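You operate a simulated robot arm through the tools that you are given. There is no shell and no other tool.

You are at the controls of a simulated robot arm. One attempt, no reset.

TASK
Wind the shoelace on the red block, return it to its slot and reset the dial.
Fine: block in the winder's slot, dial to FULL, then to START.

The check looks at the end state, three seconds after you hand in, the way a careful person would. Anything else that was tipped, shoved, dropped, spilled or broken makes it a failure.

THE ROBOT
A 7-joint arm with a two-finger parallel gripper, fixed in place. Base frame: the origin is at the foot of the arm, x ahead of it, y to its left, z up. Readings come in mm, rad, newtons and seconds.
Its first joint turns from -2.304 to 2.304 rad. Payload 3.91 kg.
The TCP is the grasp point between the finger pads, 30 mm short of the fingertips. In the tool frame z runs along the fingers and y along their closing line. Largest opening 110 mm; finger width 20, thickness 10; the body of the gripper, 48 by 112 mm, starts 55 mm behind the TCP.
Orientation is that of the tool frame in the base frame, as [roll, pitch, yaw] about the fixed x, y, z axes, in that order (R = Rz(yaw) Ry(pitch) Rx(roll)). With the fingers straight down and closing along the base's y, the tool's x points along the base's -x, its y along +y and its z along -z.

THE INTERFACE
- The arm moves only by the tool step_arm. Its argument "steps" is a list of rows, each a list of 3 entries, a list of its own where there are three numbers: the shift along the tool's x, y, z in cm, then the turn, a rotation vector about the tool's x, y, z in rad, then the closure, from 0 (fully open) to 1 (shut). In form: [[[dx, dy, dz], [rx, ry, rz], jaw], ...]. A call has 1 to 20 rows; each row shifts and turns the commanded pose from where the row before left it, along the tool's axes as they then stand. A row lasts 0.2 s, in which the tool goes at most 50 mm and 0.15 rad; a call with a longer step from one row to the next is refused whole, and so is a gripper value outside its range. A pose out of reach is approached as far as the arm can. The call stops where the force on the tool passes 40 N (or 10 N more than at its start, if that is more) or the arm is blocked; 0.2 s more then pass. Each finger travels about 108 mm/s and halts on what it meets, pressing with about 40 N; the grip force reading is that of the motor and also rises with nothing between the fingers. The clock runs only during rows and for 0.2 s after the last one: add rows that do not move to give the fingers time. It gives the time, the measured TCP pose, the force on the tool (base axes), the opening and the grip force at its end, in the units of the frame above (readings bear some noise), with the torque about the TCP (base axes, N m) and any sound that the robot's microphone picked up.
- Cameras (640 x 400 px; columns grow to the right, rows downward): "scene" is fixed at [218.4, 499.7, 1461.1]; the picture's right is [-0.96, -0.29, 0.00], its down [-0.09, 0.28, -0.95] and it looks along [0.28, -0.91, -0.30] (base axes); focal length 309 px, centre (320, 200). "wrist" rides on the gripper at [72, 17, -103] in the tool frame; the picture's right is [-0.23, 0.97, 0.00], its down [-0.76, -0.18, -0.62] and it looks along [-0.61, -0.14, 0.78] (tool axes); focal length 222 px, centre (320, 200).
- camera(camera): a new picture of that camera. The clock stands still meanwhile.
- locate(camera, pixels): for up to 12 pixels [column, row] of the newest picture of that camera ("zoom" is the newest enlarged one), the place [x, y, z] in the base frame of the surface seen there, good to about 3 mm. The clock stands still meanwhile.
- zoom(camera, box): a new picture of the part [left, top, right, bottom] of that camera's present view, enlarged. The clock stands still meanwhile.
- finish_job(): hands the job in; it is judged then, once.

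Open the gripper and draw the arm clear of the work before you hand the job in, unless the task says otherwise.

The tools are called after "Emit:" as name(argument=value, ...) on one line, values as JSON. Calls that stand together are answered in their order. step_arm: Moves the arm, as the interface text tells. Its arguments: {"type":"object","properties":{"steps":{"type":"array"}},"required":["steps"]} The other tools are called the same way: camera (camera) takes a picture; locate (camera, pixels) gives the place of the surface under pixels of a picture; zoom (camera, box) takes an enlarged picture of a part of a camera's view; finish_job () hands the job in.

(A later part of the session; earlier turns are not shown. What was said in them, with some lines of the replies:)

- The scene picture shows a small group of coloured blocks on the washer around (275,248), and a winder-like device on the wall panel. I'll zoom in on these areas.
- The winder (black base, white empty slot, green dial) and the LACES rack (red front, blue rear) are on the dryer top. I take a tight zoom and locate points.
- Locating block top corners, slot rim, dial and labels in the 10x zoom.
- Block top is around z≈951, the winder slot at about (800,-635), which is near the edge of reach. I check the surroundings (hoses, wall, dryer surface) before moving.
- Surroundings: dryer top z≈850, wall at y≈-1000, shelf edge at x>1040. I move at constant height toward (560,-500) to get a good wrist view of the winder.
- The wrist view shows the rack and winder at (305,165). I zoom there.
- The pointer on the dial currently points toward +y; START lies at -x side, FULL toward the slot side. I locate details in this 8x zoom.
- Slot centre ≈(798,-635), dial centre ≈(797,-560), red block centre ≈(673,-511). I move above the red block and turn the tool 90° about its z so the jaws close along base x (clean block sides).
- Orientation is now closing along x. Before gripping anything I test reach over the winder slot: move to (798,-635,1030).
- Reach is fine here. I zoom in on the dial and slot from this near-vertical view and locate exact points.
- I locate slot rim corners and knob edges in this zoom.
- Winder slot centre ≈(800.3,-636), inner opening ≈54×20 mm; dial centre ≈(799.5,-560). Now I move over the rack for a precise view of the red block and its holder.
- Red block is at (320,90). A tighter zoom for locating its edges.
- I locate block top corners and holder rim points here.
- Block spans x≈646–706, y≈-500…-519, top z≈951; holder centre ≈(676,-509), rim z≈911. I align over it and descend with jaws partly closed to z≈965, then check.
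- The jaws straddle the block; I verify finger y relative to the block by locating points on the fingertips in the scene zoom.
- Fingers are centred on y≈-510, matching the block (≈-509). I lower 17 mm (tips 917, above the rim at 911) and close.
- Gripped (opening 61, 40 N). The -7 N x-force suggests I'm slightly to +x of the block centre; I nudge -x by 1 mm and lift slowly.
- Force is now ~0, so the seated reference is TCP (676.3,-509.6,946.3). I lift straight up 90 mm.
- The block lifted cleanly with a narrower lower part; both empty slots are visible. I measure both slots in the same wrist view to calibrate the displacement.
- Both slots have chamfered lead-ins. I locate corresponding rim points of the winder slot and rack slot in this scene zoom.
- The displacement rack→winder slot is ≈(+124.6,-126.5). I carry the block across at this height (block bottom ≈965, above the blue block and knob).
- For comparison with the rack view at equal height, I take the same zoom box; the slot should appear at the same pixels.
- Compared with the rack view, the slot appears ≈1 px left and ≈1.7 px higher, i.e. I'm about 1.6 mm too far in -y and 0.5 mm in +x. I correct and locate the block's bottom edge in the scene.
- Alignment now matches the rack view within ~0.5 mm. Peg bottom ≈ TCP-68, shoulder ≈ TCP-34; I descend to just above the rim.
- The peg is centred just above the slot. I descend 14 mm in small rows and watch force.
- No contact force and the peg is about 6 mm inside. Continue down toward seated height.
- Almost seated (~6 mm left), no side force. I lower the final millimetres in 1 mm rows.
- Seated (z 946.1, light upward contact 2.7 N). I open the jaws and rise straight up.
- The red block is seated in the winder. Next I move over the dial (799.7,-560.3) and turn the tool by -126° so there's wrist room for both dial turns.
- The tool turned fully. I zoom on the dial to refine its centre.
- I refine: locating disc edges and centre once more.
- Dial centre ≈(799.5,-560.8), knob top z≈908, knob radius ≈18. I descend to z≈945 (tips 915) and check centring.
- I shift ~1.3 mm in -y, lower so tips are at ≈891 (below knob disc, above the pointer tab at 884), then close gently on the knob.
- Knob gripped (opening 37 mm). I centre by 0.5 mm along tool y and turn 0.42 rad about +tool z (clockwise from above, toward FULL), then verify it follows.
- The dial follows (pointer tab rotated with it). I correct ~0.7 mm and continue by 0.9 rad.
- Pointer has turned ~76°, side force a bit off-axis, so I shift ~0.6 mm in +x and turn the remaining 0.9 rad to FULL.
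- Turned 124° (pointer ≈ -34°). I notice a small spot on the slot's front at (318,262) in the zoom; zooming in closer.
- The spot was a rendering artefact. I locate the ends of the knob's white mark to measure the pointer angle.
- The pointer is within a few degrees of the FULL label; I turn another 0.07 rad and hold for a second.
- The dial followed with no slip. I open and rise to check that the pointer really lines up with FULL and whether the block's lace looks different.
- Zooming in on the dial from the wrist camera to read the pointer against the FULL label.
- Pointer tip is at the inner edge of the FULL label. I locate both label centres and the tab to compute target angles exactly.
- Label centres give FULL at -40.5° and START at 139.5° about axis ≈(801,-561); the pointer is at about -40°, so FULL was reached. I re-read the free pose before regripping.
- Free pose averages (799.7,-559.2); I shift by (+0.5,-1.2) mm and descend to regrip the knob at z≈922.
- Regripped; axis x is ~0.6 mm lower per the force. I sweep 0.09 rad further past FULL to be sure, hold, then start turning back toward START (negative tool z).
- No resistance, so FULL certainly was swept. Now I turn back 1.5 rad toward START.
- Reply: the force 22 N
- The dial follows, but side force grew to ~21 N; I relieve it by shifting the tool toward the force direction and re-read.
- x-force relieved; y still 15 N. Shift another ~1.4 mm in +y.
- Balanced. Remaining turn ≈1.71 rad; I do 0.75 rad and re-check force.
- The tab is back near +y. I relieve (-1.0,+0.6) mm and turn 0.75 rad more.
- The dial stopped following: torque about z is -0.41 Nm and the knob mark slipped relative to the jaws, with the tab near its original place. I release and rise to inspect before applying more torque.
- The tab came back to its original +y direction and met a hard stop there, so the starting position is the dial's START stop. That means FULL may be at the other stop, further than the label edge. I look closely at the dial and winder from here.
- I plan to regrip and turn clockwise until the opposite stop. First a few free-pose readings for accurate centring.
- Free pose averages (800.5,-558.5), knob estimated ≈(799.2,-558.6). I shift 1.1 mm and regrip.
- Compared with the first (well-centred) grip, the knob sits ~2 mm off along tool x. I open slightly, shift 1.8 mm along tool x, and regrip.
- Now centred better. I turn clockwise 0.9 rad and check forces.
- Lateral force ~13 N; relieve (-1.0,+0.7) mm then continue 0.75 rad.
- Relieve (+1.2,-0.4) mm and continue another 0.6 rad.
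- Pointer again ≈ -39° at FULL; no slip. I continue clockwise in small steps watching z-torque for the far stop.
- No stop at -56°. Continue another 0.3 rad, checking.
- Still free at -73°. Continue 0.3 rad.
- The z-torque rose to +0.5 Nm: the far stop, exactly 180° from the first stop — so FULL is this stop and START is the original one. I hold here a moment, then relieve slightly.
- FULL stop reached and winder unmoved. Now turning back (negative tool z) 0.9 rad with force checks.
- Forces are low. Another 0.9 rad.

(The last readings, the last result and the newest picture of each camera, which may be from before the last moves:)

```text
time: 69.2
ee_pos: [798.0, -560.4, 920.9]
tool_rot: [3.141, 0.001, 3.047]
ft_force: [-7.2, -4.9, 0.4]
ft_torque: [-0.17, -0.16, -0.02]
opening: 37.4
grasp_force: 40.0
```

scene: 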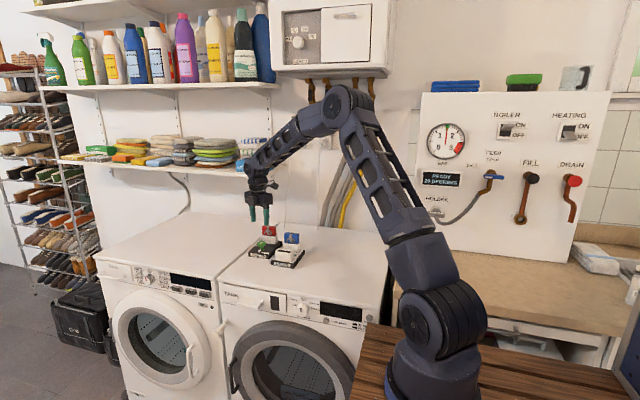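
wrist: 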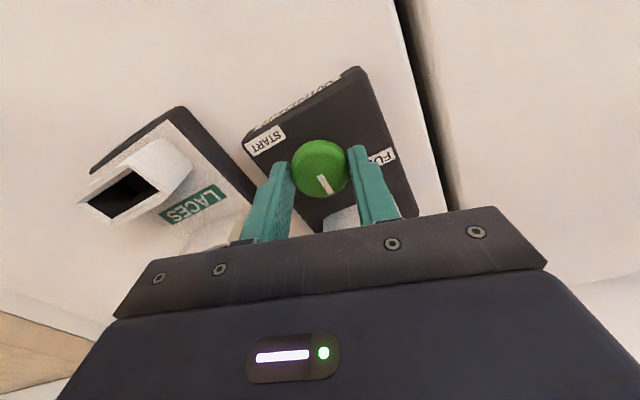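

Relieve (-0.7,-0.5) mm and turn 0.9 rad more (remaining 1.39 rad to the start stop).

Emit:
step_arm(steps=[[[0.065, -0.055, 0], [0, 0, -0.15], 0.75], [[0, 0, 0], [0, 0, -0.15], 0.75], [[0, 0, 0], [0, 0, -0.15], 0.75], [[0, 0, 0], [0, 0, -0.15], 0.75], [[0, 0, 0], [0, 0, -0.15], 0.75], [[0, 0, 0], [0, 0, -0.15], 0.75], [[0, 0, 0], [0, 0, 0], 0.75]])

```text
time: 70.8
ee_pos: [798.2, -560.5, 921.0]
tool_rot: [3.141, 0.001, -2.338]
ft_force: [8.5, -7.8, 0.1]
ft_torque: [0.13, -0.44, -0.03]
opening: 37.0
grasp_force: 40.0
```

Relieve (+0.85,-0.75) mm, then the final 0.47 rad slowly to the START stop.

Emit:
step_arm(steps=[[[0, -0.11, 0], [0, 0, 0], 0.75], [[0, 0, 0], [0, 0, -0.15], 0.75], [[0, 0, 0], [0, 0, -0.15], 0.75], [[0, 0, 0], [0, 0, -0.08], 0.75], [[0, 0, 0], [0, 0, -0.06], 0.75], [[0, 0, 0], [0, 0, 0], 0.75]])

Emit:
zoom(camera="wrist", box=[270, 120, 390, 210])

Emit:
zoom(camera="scene", box=[250, 236, 280, 260])

```text
time: 72.2
ee_pos: [798.1, -560.2, 921.3]
tool_rot: [3.141, 0.001, -1.899]
ft_force: [-5.3, 6.8, 8.4]
ft_torque: [0.27, 0.18, 0.04]
opening: 37.1
grasp_force: 40.1
```

```text
4.44 times, centred on (330, 165) of wrist
```

zoom: 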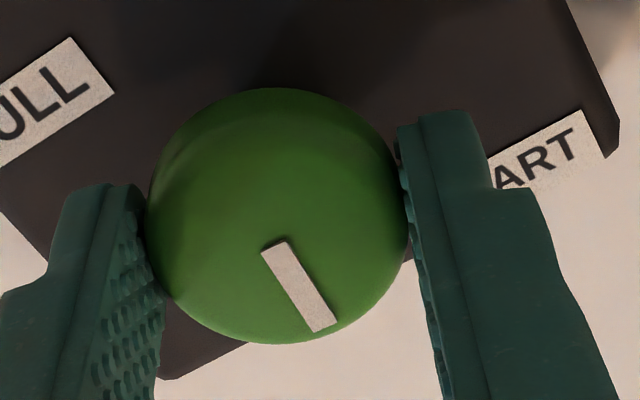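

```text
16.00 times, centred on (265, 248) of scene
```

zoom: 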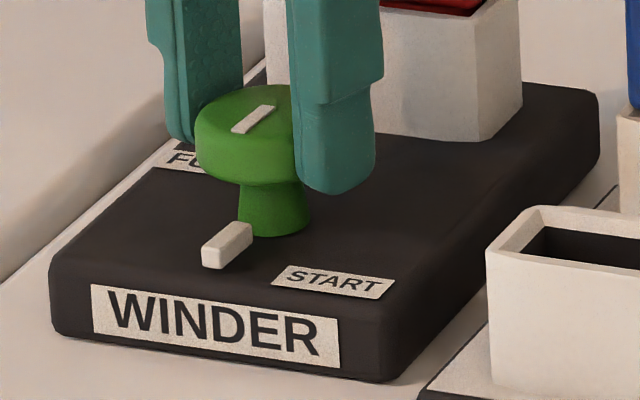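

A few degrees short (yaw -1.899 vs -1.842). I add 0.06 rad gently.

Emit:
step_arm(steps=[[[0, 0, 0], [0, 0, -0.03], 0.75], [[0, 0, 0], [0, 0, -0.03], 0.75], [[0, 0, 0], [0, 0, 0], 0.75]])

Emit:
zoom(camera="scene", box=[250, 236, 280, 260])

```text
time: 73.0
ee_pos: [799.7, -559.9, 921.1]
tool_rot: [-3.14, -0.001, -1.838]
ft_force: [-5.7, 7.3, 0.4]
ft_torque: [0.18, 0.11, 0.0]
opening: 37.2
grasp_force: 40.5
```

```text
16.00 times, centred on (265, 248) of scene
```

zoom: 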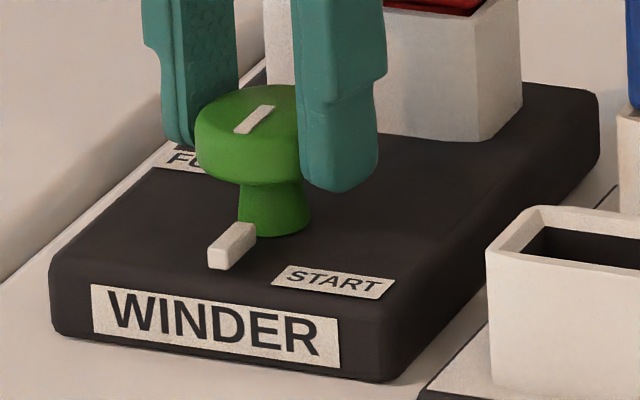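

Tab now matches the earlier stop picture; a last 0.04 rad nudge to confirm the stop by torque.

Emit:
step_arm(steps=[[[0, 0, 0], [0, 0, -0.02], 0.75], [[0, 0, 0], [0, 0, -0.015], 0.75], [[0, 0, 0], [0, 0, 0], 0.75]])

```text
time: 73.8
ee_pos: [798.4, -560.7, 921.6]
tool_rot: [3.139, 0.003, -1.803]
ft_force: [-14.3, 8.7, 0.2]
ft_torque: [0.23, 0.4, -0.37]
opening: 37.3
grasp_force: 39.6
```

Stop confirmed (-0.37 Nm): dial at START. I open, rise, and check the state.

Emit:
step_arm(steps=[[[0, 0, 0], [0, 0, 0.015], 0.75], [[0, 0, 0], [0, 0, 0], 0.65], [[0, 0, 0], [0, 0, 0], 0.55], [[0, 0, 0], [0, 0, 0], 0.45], [[0, 0, 0], [0, 0, 0], 0.45], [[0, 0, -2], [0, 0, 0], 0.45], [[0, 0, -4], [0, 0, 0], 0.45], [[0, 0, -5], [0, 0, 0], 0.45], [[0, 0, 0], [0, 0, 0], 0.45]])

Emit:
camera(camera="wrist")

Emit:
zoom(camera="scene", box=[244, 228, 308, 268])

Emit:
zoom(camera="scene", box=[250, 236, 280, 260])

```text
time: 75.8
ee_pos: [799.3, -562.0, 1032.8]
tool_rot: [-3.141, 0.001, -1.818]
ft_force: [0.7, 0.8, 0.3]
ft_torque: [-0.02, 0.0, -0.01]
opening: 60.6
grasp_force: 0.1
```

```text
taken
```

wrist: 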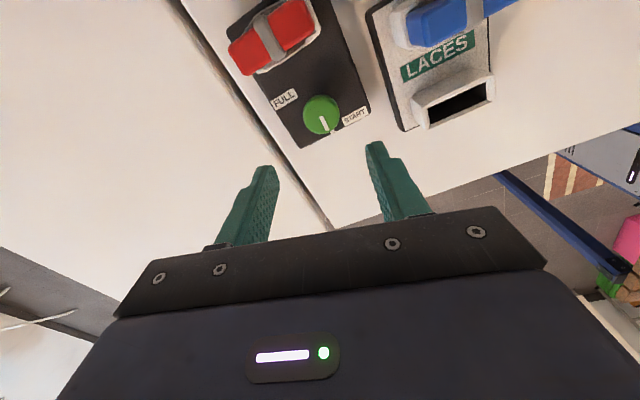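

```text
10.00 times, centred on (276, 248) of scene
```

zoom: 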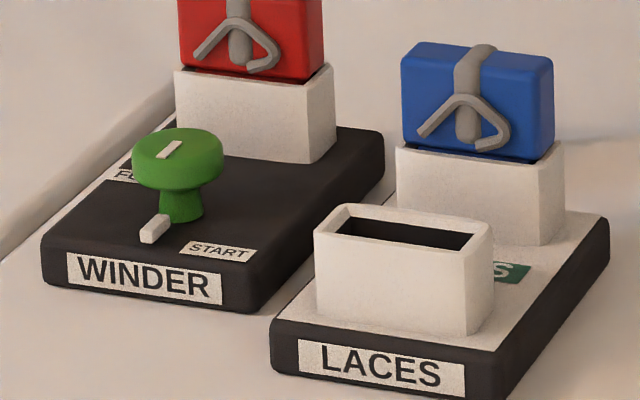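

```text
16.00 times, centred on (265, 248) of scene
```

zoom: 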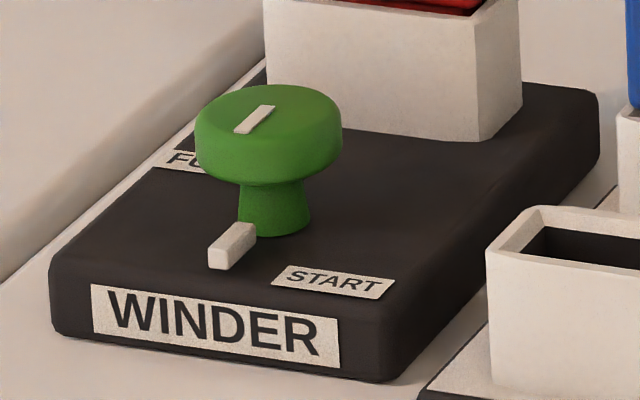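

The dial is at START, winder essentially unmoved. I rotate the tool back to jaws-along-x (+2.88 rad) to retrieve the block.

Emit:
step_arm(steps=[[[0, 0, 0], [0, 0, 0.144], 0.3], [[0, 0, 0], [0, 0, 0.144], 0.2], [[0, 0, 0], [0, 0, 0.144], 0.15], [[0, 0, 0], [0, 0, 0.144], 0.15], [[0, 0, 0], [0, 0, 0.144], 0.15], [[0, 0, 0], [0, 0, 0.144], 0.15], [[0, 0, 0], [0, 0, 0.144], 0.15], [[0, 0, 0], [0, 0, 0.144], 0.15], [[0, 0, 0], [0, 0, 0.144], 0.15], [[0, 0, 0], [0, 0, 0.144], 0.15], [[0, 0, 0], [0, 0, 0.144], 0.15], [[0, 0, 0], [0, 0, 0.144], 0.15], [[0, 0, 0], [0, 0, 0.144], 0.15], [[0, 0, 0], [0, 0, 0.144], 0.15], [[0, 0, 0], [0, 0, 0.144], 0.15], [[0, 0, 0], [0, 0, 0.144], 0.15], [[0, 0, 0], [0, 0, 0.144], 0.15], [[0, 0, 0], [0, 0, 0.144], 0.15], [[0, 0, 0], [0, 0, 0.144], 0.15], [[0, 0, 0], [0, 0, 0.144], 0.15]])

Emit:
step_arm(steps=[[[0, 0, 0], [0, 0, 0], 0.15]])

Emit:
step_arm(steps=[[[0, 0, 0], [0, 0, 0], 0.15]])

```text
time: 80.0
ee_pos: [798.9, -561.5, 1031.0]
tool_rot: [3.14, -0.001, 1.582]
ft_force: [0.5, -0.3, -0.4]
ft_torque: [0.03, 0.0, 0.03]
opening: 93.6
grasp_force: 0.3
```

```text
time: 80.4
ee_pos: [798.2, -561.0, 1030.9]
tool_rot: [-3.141, 0.0, 1.584]
ft_force: [-0.1, 0.0, 0.1]
ft_torque: [0.0, -0.02, 0.04]
opening: 93.4
grasp_force: 0.0
```

```text
time: 80.8
ee_pos: [800.0, -560.6, 1031.3]
tool_rot: [-3.141, -0.001, 1.584]
ft_force: [0.0, -1.1, 0.1]
ft_torque: [0.03, 0.02, -0.04]
opening: 93.7
grasp_force: 0.0
```

Pose averages (799.1,-561.3), yaw 1.584. I move over the red block at (800.4,-635.4) and view.

Emit:
step_arm(steps=[[[-3.7, 0.015, 0], [0, 0, 0], 0.15], [[-3.7, 0.015, 0], [0, 0, 0], 0.15], [[0, 0, 0], [0, 0, 0], 0.15], [[0, 0, 0], [0, 0, 0], 0.15]])

Emit:
step_arm(steps=[[[0, 0, 0], [0, 0, 0], 0.15]])

Emit:
step_arm(steps=[[[0, 0, 0], [0, 0, 0], 0.15]])

Emit:
camera(camera="wrist")

```text
time: 81.8
ee_pos: [799.7, -634.5, 1031.2]
tool_rot: [3.14, 0.0, 1.585]
ft_force: [0.9, 0.6, 0.3]
ft_torque: [0.01, 0.02, 0.0]
opening: 93.6
grasp_force: 0.0
```

```text
time: 82.2
ee_pos: [799.5, -635.0, 1031.8]
tool_rot: [3.141, -0.001, 1.584]
ft_force: [-0.2, -0.4, 0.3]
ft_torque: [0.02, 0.0, -0.01]
opening: 93.3
grasp_force: 0.1
```

```text
time: 82.6
ee_pos: [799.5, -635.3, 1030.2]
tool_rot: [3.141, 0.0, 1.584]
ft_force: [-0.1, -0.5, 0.1]
ft_torque: [-0.03, -0.01, -0.01]
opening: 93.4
grasp_force: 0.1
```

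```text
taken
```

wrist: 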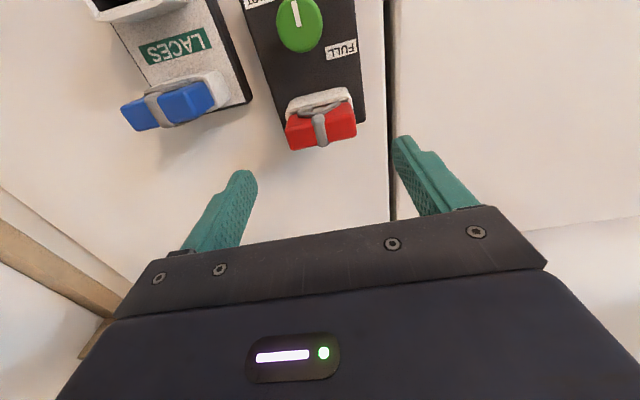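

Jaws are well placed around the block. I shift (+0.8,-0.5) mm, descend 85 mm and close.

Emit:
step_arm(steps=[[[-0.05, 0.08, 3], [0, 0, 0], 0.15], [[0, 0, 3], [0, 0, 0], 0.15], [[0, 0, 1.5], [0, 0, 0], 0.15], [[0, 0, 0.95], [0, 0, 0], 0.15], [[0, 0, 0], [0, 0, 0], 0.15], [[0, 0, 0], [0, 0, 0], 0.3], [[0, 0, 0], [0, 0, 0], 0.4], [[0, 0, 0], [0, 0, 0], 0.5], [[0, 0, 0], [0, 0, 0], 0.6], [[0, 0, 0], [0, 0, 0], 0.6]])

Emit:
zoom(camera="scene", box=[240, 210, 300, 258])

```text
time: 84.8
ee_pos: [801.7, -634.9, 948.1]
tool_rot: [3.142, -0.001, 1.586]
ft_force: [0.2, 0.3, -0.4]
ft_torque: [0.03, 0.01, -0.01]
opening: 61.3
grasp_force: 39.9
```

```text
8.33 times, centred on (270, 234) of scene
```

zoom: 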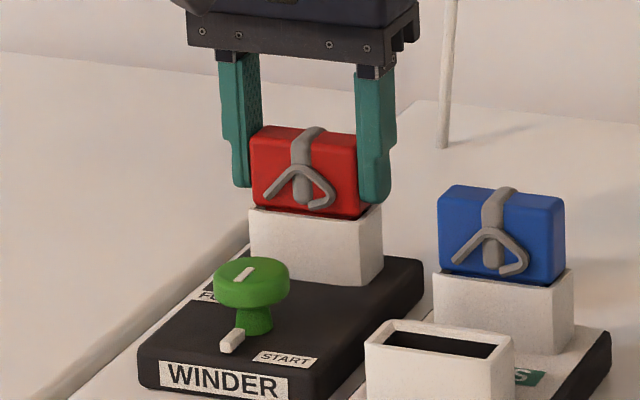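

Gripped with no lateral force. One more reading for seated height, then lift 90 mm.

Emit:
step_arm(steps=[[[0, 0, 0], [0, 0, 0], 0.6]])

Emit:
step_arm(steps=[[[0, 0, -1], [0, 0, 0], 0.6], [[0, 0, -1], [0, 0, 0], 0.6], [[0, 0, -1], [0, 0, 0], 0.6], [[0, 0, -1.5], [0, 0, 0], 0.6], [[0, 0, -2], [0, 0, 0], 0.6], [[0, 0, -2.5], [0, 0, 0], 0.6], [[0, 0, 0], [0, 0, 0], 0.6]])

Emit:
zoom(camera="scene", box=[230, 190, 310, 264])

Emit:
zoom(camera="wrist", box=[272, 70, 372, 140])

```text
time: 85.2
ee_pos: [799.8, -635.9, 946.9]
tool_rot: [-3.141, 0.001, 1.585]
ft_force: [0.8, -0.5, 0.0]
ft_torque: [-0.03, -0.03, -0.01]
opening: 61.4
grasp_force: 40.1
```

```text
time: 86.8
ee_pos: [801.3, -636.6, 1037.3]
tool_rot: [3.141, -0.001, 1.585]
ft_force: [0.7, -0.1, -1.5]
ft_torque: [-0.03, 0.02, 0.01]
opening: 61.4
grasp_force: 39.7
```

```text
5.41 times, centred on (270, 227) of scene
```

zoom: 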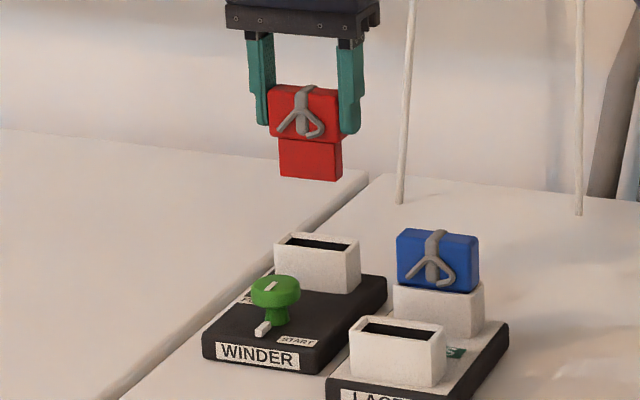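

```text
5.71 times, centred on (322, 105) of wrist
```

zoom: 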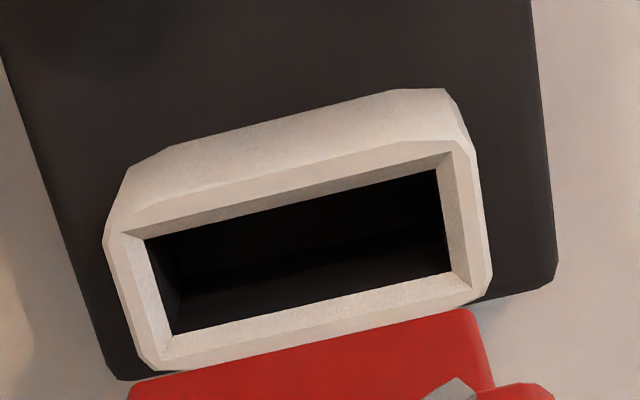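

Block lifted cleanly. I carry it back to above the rack's front slot (displacement -124.4,+126.0) and square the yaw.

Emit:
step_arm(steps=[[[2.555, -2.452, 0], [0, 0, 0], 0.6], [[2.555, -2.452, 0], [0, 0, 0], 0.6], [[2.555, -2.452, 0], [0, 0, 0], 0.6], [[2.555, -2.452, 0], [0, 0, 0], 0.6], [[2.555, -2.452, 0], [0, 0, 0], 0.6], [[0, 0, 0], [0, 0, 0.014], 0.6], [[0, 0, 0], [0, 0, 0], 0.6], [[0, 0, 0], [0, 0, 0], 0.6]])

Emit:
step_arm(steps=[[[0, 0, 0], [0, 0, 0], 0.6]])

Emit:
zoom(camera="wrist", box=[272, 70, 372, 140])

Emit:
zoom(camera="scene", box=[230, 180, 330, 272])

```text
time: 88.6
ee_pos: [676.3, -509.0, 1036.6]
tool_rot: [-3.141, 0.0, 1.57]
ft_force: [-0.4, -1.2, -1.3]
ft_torque: [0.0, 0.0, -0.04]
opening: 61.6
grasp_force: 39.8
```

```text
time: 89.0
ee_pos: [676.6, -509.3, 1036.2]
tool_rot: [3.141, 0.001, 1.571]
ft_force: [1.2, 0.6, -0.6]
ft_torque: [-0.02, -0.02, 0.02]
opening: 61.3
grasp_force: 39.9
```

```text
5.71 times, centred on (322, 105) of wrist
```

zoom: 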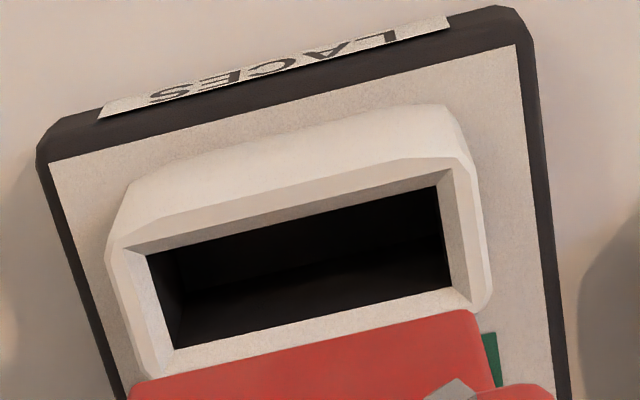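

```text
4.35 times, centred on (280, 226) of scene
```

zoom: 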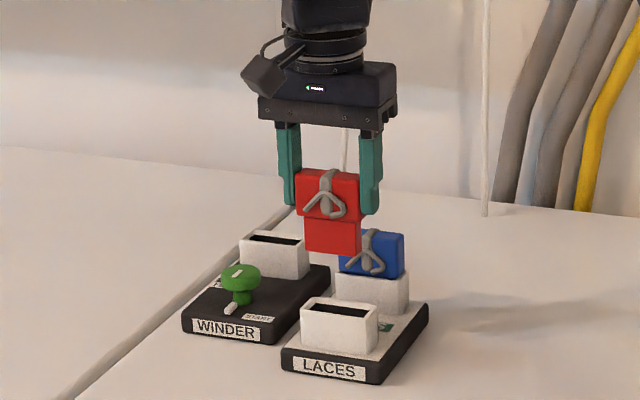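

Relative to the winder-lift view, the slot appears ~14 zoom px too low against the block (peg overlaps), meaning I must move ~2.4 mm in -y. I correct and re-compare.

Emit:
step_arm(steps=[[[-0.23, -0.03, 0], [0, 0, 0], 0.6], [[0, 0, 0], [0, 0, 0], 0.6], [[0, 0, 0], [0, 0, 0], 0.6]])

Emit:
zoom(camera="wrist", box=[272, 70, 372, 140])

Emit:
zoom(camera="scene", box=[260, 215, 310, 255])

```text
time: 89.8
ee_pos: [675.5, -511.8, 1037.3]
tool_rot: [3.141, 0.0, 1.571]
ft_force: [-0.6, 0.0, -1.7]
ft_torque: [-0.02, 0.0, 0.03]
opening: 61.5
grasp_force: 39.9
```

```text
5.71 times, centred on (322, 105) of wrist
```

zoom: 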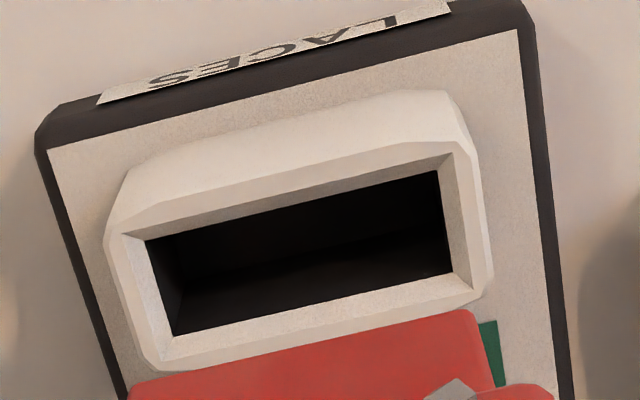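

```text
10.00 times, centred on (285, 235) of scene
```

zoom: 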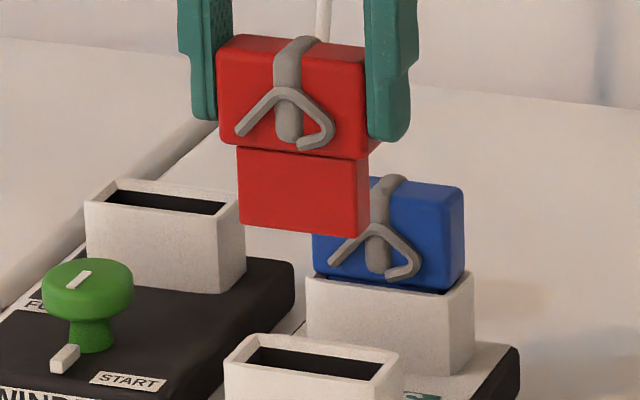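

Now the slot corners match the reference within ~1 zoom px. Descend to just above the rim.

Emit:
step_arm(steps=[[[0, 0, 1.5], [0, 0, 0], 0.6], [[0, 0, 1.5], [0, 0, 0], 0.6], [[0, 0, 1.2], [0, 0, 0], 0.6], [[0, 0, 0.6], [0, 0, 0], 0.6], [[0, 0, 0], [0, 0, 0], 0.6]])

Emit:
zoom(camera="wrist", box=[262, 90, 382, 180])

Emit:
zoom(camera="scene", box=[260, 220, 310, 260])

```text
time: 91.0
ee_pos: [677.7, -511.2, 988.9]
tool_rot: [-3.141, 0.001, 1.571]
ft_force: [0.6, 0.5, -0.6]
ft_torque: [0.01, 0.0, -0.03]
opening: 61.2
grasp_force: 39.8
```

```text
4.44 times, centred on (322, 135) of wrist
```

zoom: 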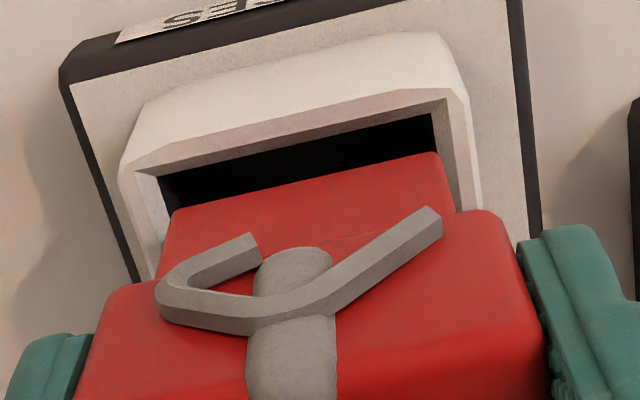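

```text
10.00 times, centred on (285, 240) of scene
```

zoom: 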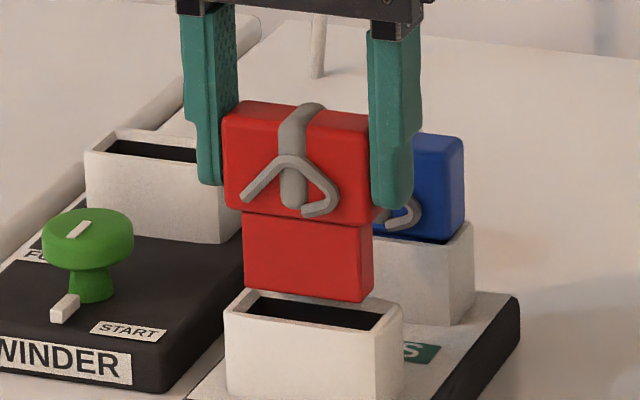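

Peg is over the opening, perhaps ~0.7 mm toward +x. I shift -0.6 mm in x and descend slowly into the slot.

Emit:
step_arm(steps=[[[0, -0.06, 0.3], [0, 0, 0], 0.6], [[0, 0, 0.3], [0, 0, 0], 0.6], [[0, 0, 0.3], [0, 0, 0], 0.6], [[0, 0, 0.2], [0, 0, 0], 0.6], [[0, 0, 0.2], [0, 0, 0], 0.6], [[0, 0, 0.2], [0, 0, 0], 0.6], [[0, 0, 0], [0, 0, 0], 0.6]])

```text
time: 92.6
ee_pos: [675.5, -510.6, 974.1]
tool_rot: [3.141, 0.0, 1.57]
ft_force: [0.8, -0.7, -1.8]
ft_torque: [0.01, -0.03, 0.01]
opening: 61.4
grasp_force: 39.6
```

No contact; the peg is inside the mouth. Continue down.

Emit:
step_arm(steps=[[[0, 0, 0.3], [0, 0, 0], 0.6], [[0, 0, 0.3], [0, 0, 0], 0.6], [[0, 0, 0.4], [0, 0, 0], 0.6], [[0, 0, 0.4], [0, 0, 0], 0.6], [[0, 0, 0.4], [0, 0, 0], 0.6], [[0, 0, 0.3], [0, 0, 0], 0.6], [[0, 0, 0], [0, 0, 0], 0.6]])

Emit:
zoom(camera="scene", box=[260, 220, 310, 260])

```text
time: 94.2
ee_pos: [676.4, -511.8, 952.7]
tool_rot: [-3.141, 0.0, 1.571]
ft_force: [1.0, -0.4, -0.8]
ft_torque: [0.02, 0.03, 0.0]
opening: 61.6
grasp_force: 39.7
```

```text
10.00 times, centred on (285, 240) of scene
```

zoom: 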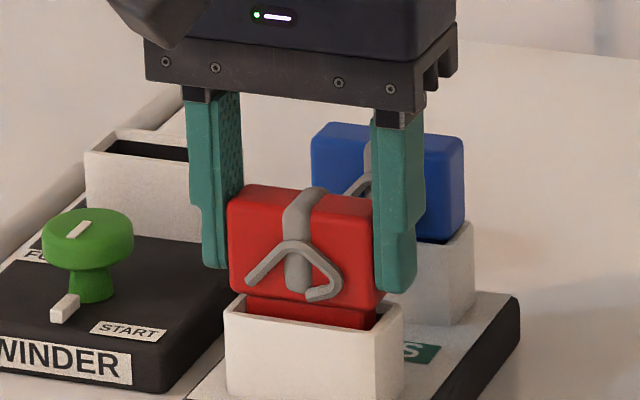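

About 5–6 mm to go with no force. Final lowering in 1 mm rows.

Emit:
step_arm(steps=[[[0, 0, 0.2], [0, 0, 0], 0.6], [[0, 0, 0.1], [0, 0, 0], 0.6], [[0, 0, 0.1], [0, 0, 0], 0.6], [[0, 0, 0.1], [0, 0, 0], 0.6], [[0, 0, 0], [0, 0, 0], 0.6]])

Emit:
zoom(camera="scene", box=[260, 220, 310, 260])

```text
time: 95.4
ee_pos: [676.0, -510.7, 948.0]
tool_rot: [-3.14, -0.001, 1.57]
ft_force: [0.7, -0.5, -0.3]
ft_torque: [0.02, 0.03, 0.01]
opening: 61.6
grasp_force: 40.0
```

```text
10.00 times, centred on (285, 240) of scene
```

zoom: 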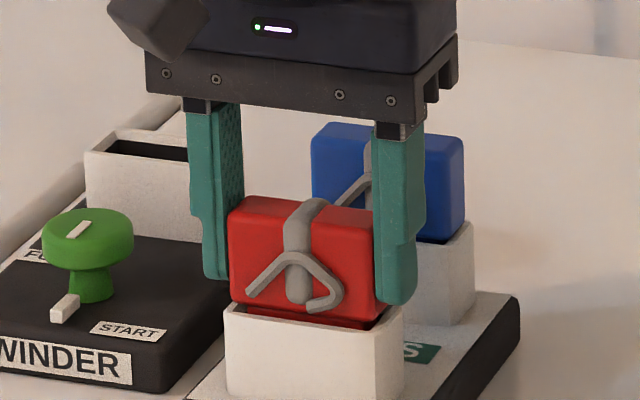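

Still no contact force; lower up to 2 mm more until a light upward force appears.

Emit:
step_arm(steps=[[[0, 0, 0.1], [0, 0, 0], 0.6], [[0, 0, 0.05], [0, 0, 0], 0.6], [[0, 0, 0], [0, 0, 0], 0.6]])

```text
time: 96.2
ee_pos: [675.5, -511.2, 947.3]
tool_rot: [3.141, -0.002, 1.57]
ft_force: [2.6, -1.7, 4.7]
ft_torque: [-0.03, 0.08, 0.05]
opening: 61.6
grasp_force: 40.2
```

Light contact (4.7 N up): seated. I open and rise straight up, then inspect.

Emit:
step_arm(steps=[[[0, 0, 0], [0, 0, 0], 0.45], [[0, 0, 0], [0, 0, 0], 0.3], [[0, 0, 0], [0, 0, 0], 0.15], [[0, 0, 0], [0, 0, 0], 0.15], [[0, 0, -1], [0, 0, 0], 0.15], [[0, 0, -3], [0, 0, 0], 0.15], [[0, 0, -4], [0, 0, 0], 0.15], [[0, 0, -4], [0, 0, 0], 0.15], [[0, 0, -4], [0, 0, 0], 0.15], [[0, 0, 0], [0, 0, 0], 0.15]])

Emit:
zoom(camera="scene", box=[244, 228, 308, 268])

Emit:
camera(camera="wrist")

```text
time: 98.4
ee_pos: [674.5, -511.5, 1106.3]
tool_rot: [-3.141, 0.0, 1.571]
ft_force: [0.1, -0.2, 0.0]
ft_torque: [0.01, 0.02, 0.04]
opening: 93.4
grasp_force: 0.0
```

```text
10.00 times, centred on (276, 248) of scene
```

zoom: 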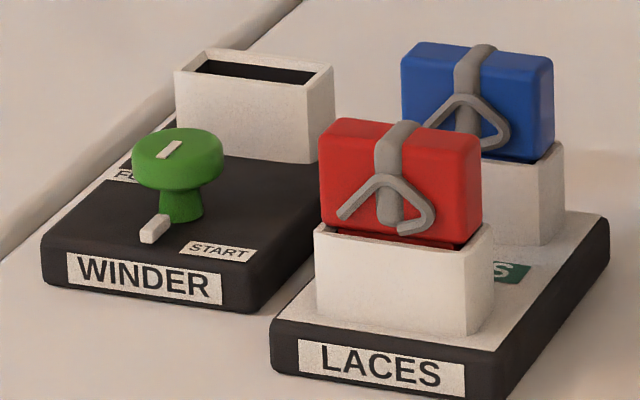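

```text
taken
```

wrist: 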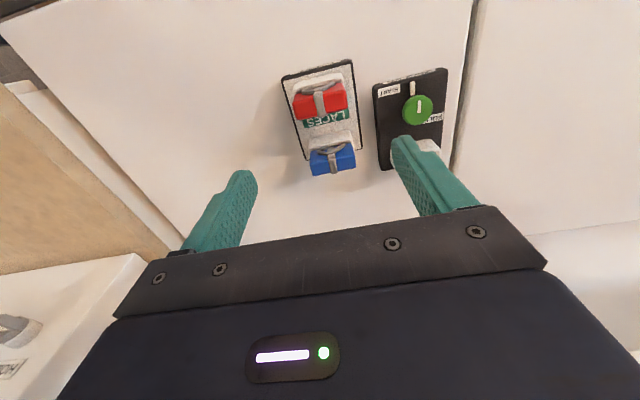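

The red block sits as in the initial picture and the dial tab is at its start position. I zoom in on the block's seat to confirm it's fully down.

Emit:
zoom(camera="scene", box=[270, 236, 300, 260])

Emit:
zoom(camera="wrist", box=[272, 55, 368, 180])

Emit:
camera(camera="scene")

```text
16.00 times, centred on (285, 248) of scene
```

zoom: 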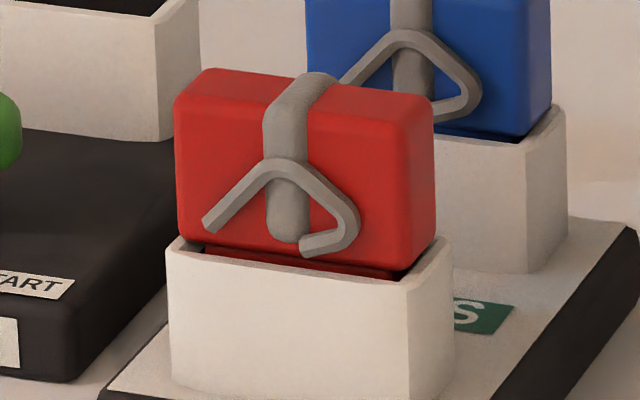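

```text
3.20 times, centred on (320, 118) of wrist
```

zoom: 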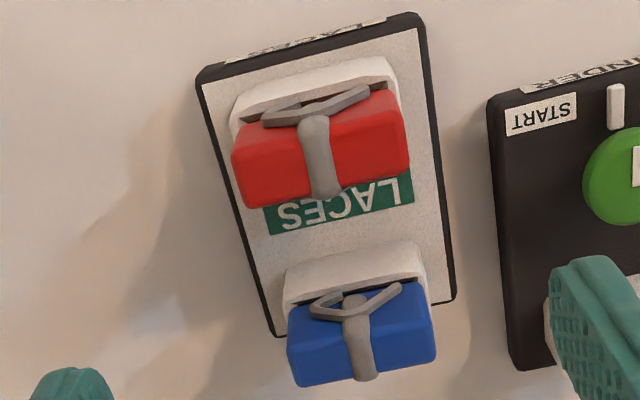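

```text
taken
```

scene: 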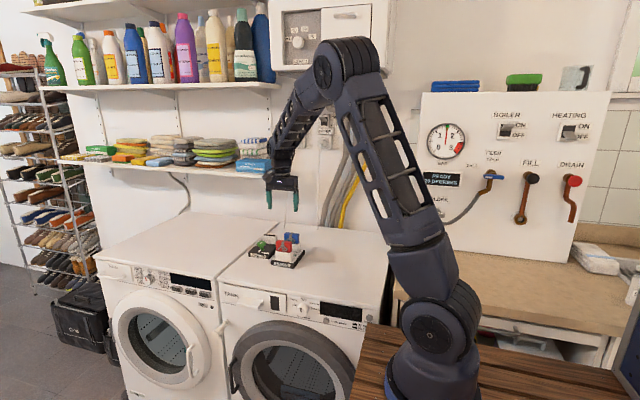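

I check the block top height against the blue block for full seating.

Emit:
zoom(camera="scene", box=[244, 228, 308, 268])

Emit:
locate(camera="zoom", pixels=[[340, 126], [360, 128], [450, 140], [470, 142], [430, 52], [530, 66], [450, 55], [152, 228], [325, 180], [480, 180]])

```text
10.00 times, centred on (276, 248) of scene
```

zoom: 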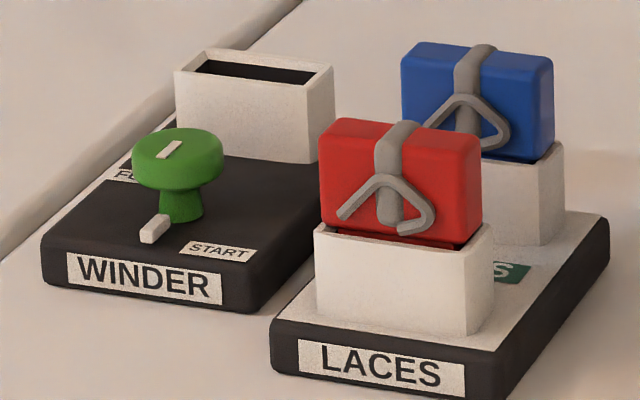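

```text
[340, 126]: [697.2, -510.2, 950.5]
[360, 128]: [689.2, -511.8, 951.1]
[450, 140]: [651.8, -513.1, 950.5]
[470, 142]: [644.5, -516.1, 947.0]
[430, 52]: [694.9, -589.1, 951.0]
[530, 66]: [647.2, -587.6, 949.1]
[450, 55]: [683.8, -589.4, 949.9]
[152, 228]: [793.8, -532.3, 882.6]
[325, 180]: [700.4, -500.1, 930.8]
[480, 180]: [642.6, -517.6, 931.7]
```

Top heights match (≈951), everything in place. I draw the arm up and back, clear of the work.

Emit:
step_arm(steps=[[[0, 0, -4], [0, 0, 0], 0.05], [[0, 0, -4], [0, 0, 0], 0], [[0, -4, 0], [0, 0, 0], 0], [[1, -4, 0], [0, 0, 0], 0], [[2, -4, 0], [0, 0, 0], 0], [[3, -3, 0], [0, 0, 0], 0], [[3, -3, 0], [0, 0, 0], 0], [[0, 0, 0], [0, 0, 0], 0], [[0, 0, 0], [0, 0, 0], 0]])

Emit:
camera(camera="scene")

Emit:
zoom(camera="scene", box=[244, 228, 308, 268])

```text
time: 100.4
ee_pos: [496.0, -421.3, 1187.0]
tool_rot: [-3.141, 0.0, 1.571]
ft_force: [0.1, 0.3, -0.8]
ft_torque: [-0.03, 0.04, -0.01]
opening: 110.0
grasp_force: 0.1
```

```text
taken
```

scene: 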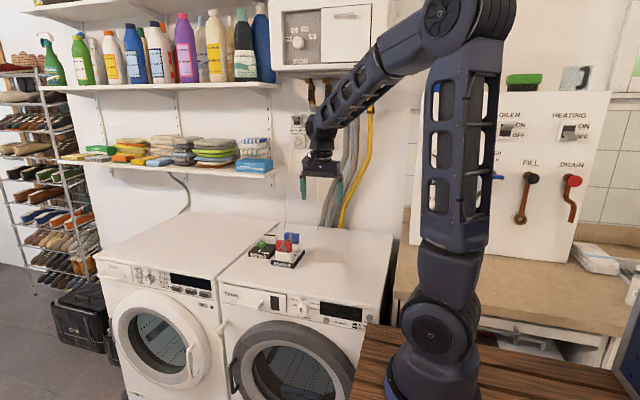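

```text
10.00 times, centred on (276, 248) of scene
```

zoom: 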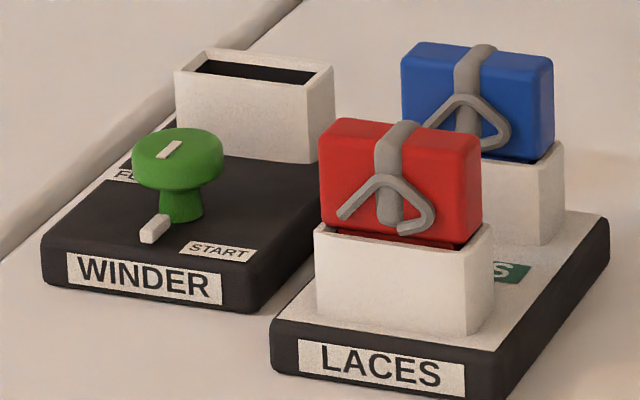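

The arm is clear with the gripper open. The red block is back in its LACES slot, the winder slot is empty, and the dial is at its START stop. I hand in the job.

Emit:
finish_job()

```text
The job is handed in.
```

I put the red block in the winder's slot, turned the dial to FULL and back to START, and returned the block to the front LACES slot. The job is handed in. The arm is clear with the gripper open, and nothing else was tipped or dropped.

- **Winding not confirmed:** nothing visible or audible showed that the lace was wound. It looks the same in the pictures as before, so this rests on the dial sequence alone.
- **Dial positions:** the dial does not point straight at its labels. It has hard stops 180° apart, so I took the far stop as FULL and the stop where it began as START. On the first pass I stopped near the FULL label, so I ran it again all the way to both stops. The dial now rests at the START stop.
- **Winder moved slightly:** pressing against the START stop twisted the winder body by about 1 mm at its front edge. Its slot did not move, and I did not try to push it back.
- **Block seated:** the top of the red block is at about 951 mm, the same as before and level with the blue block.
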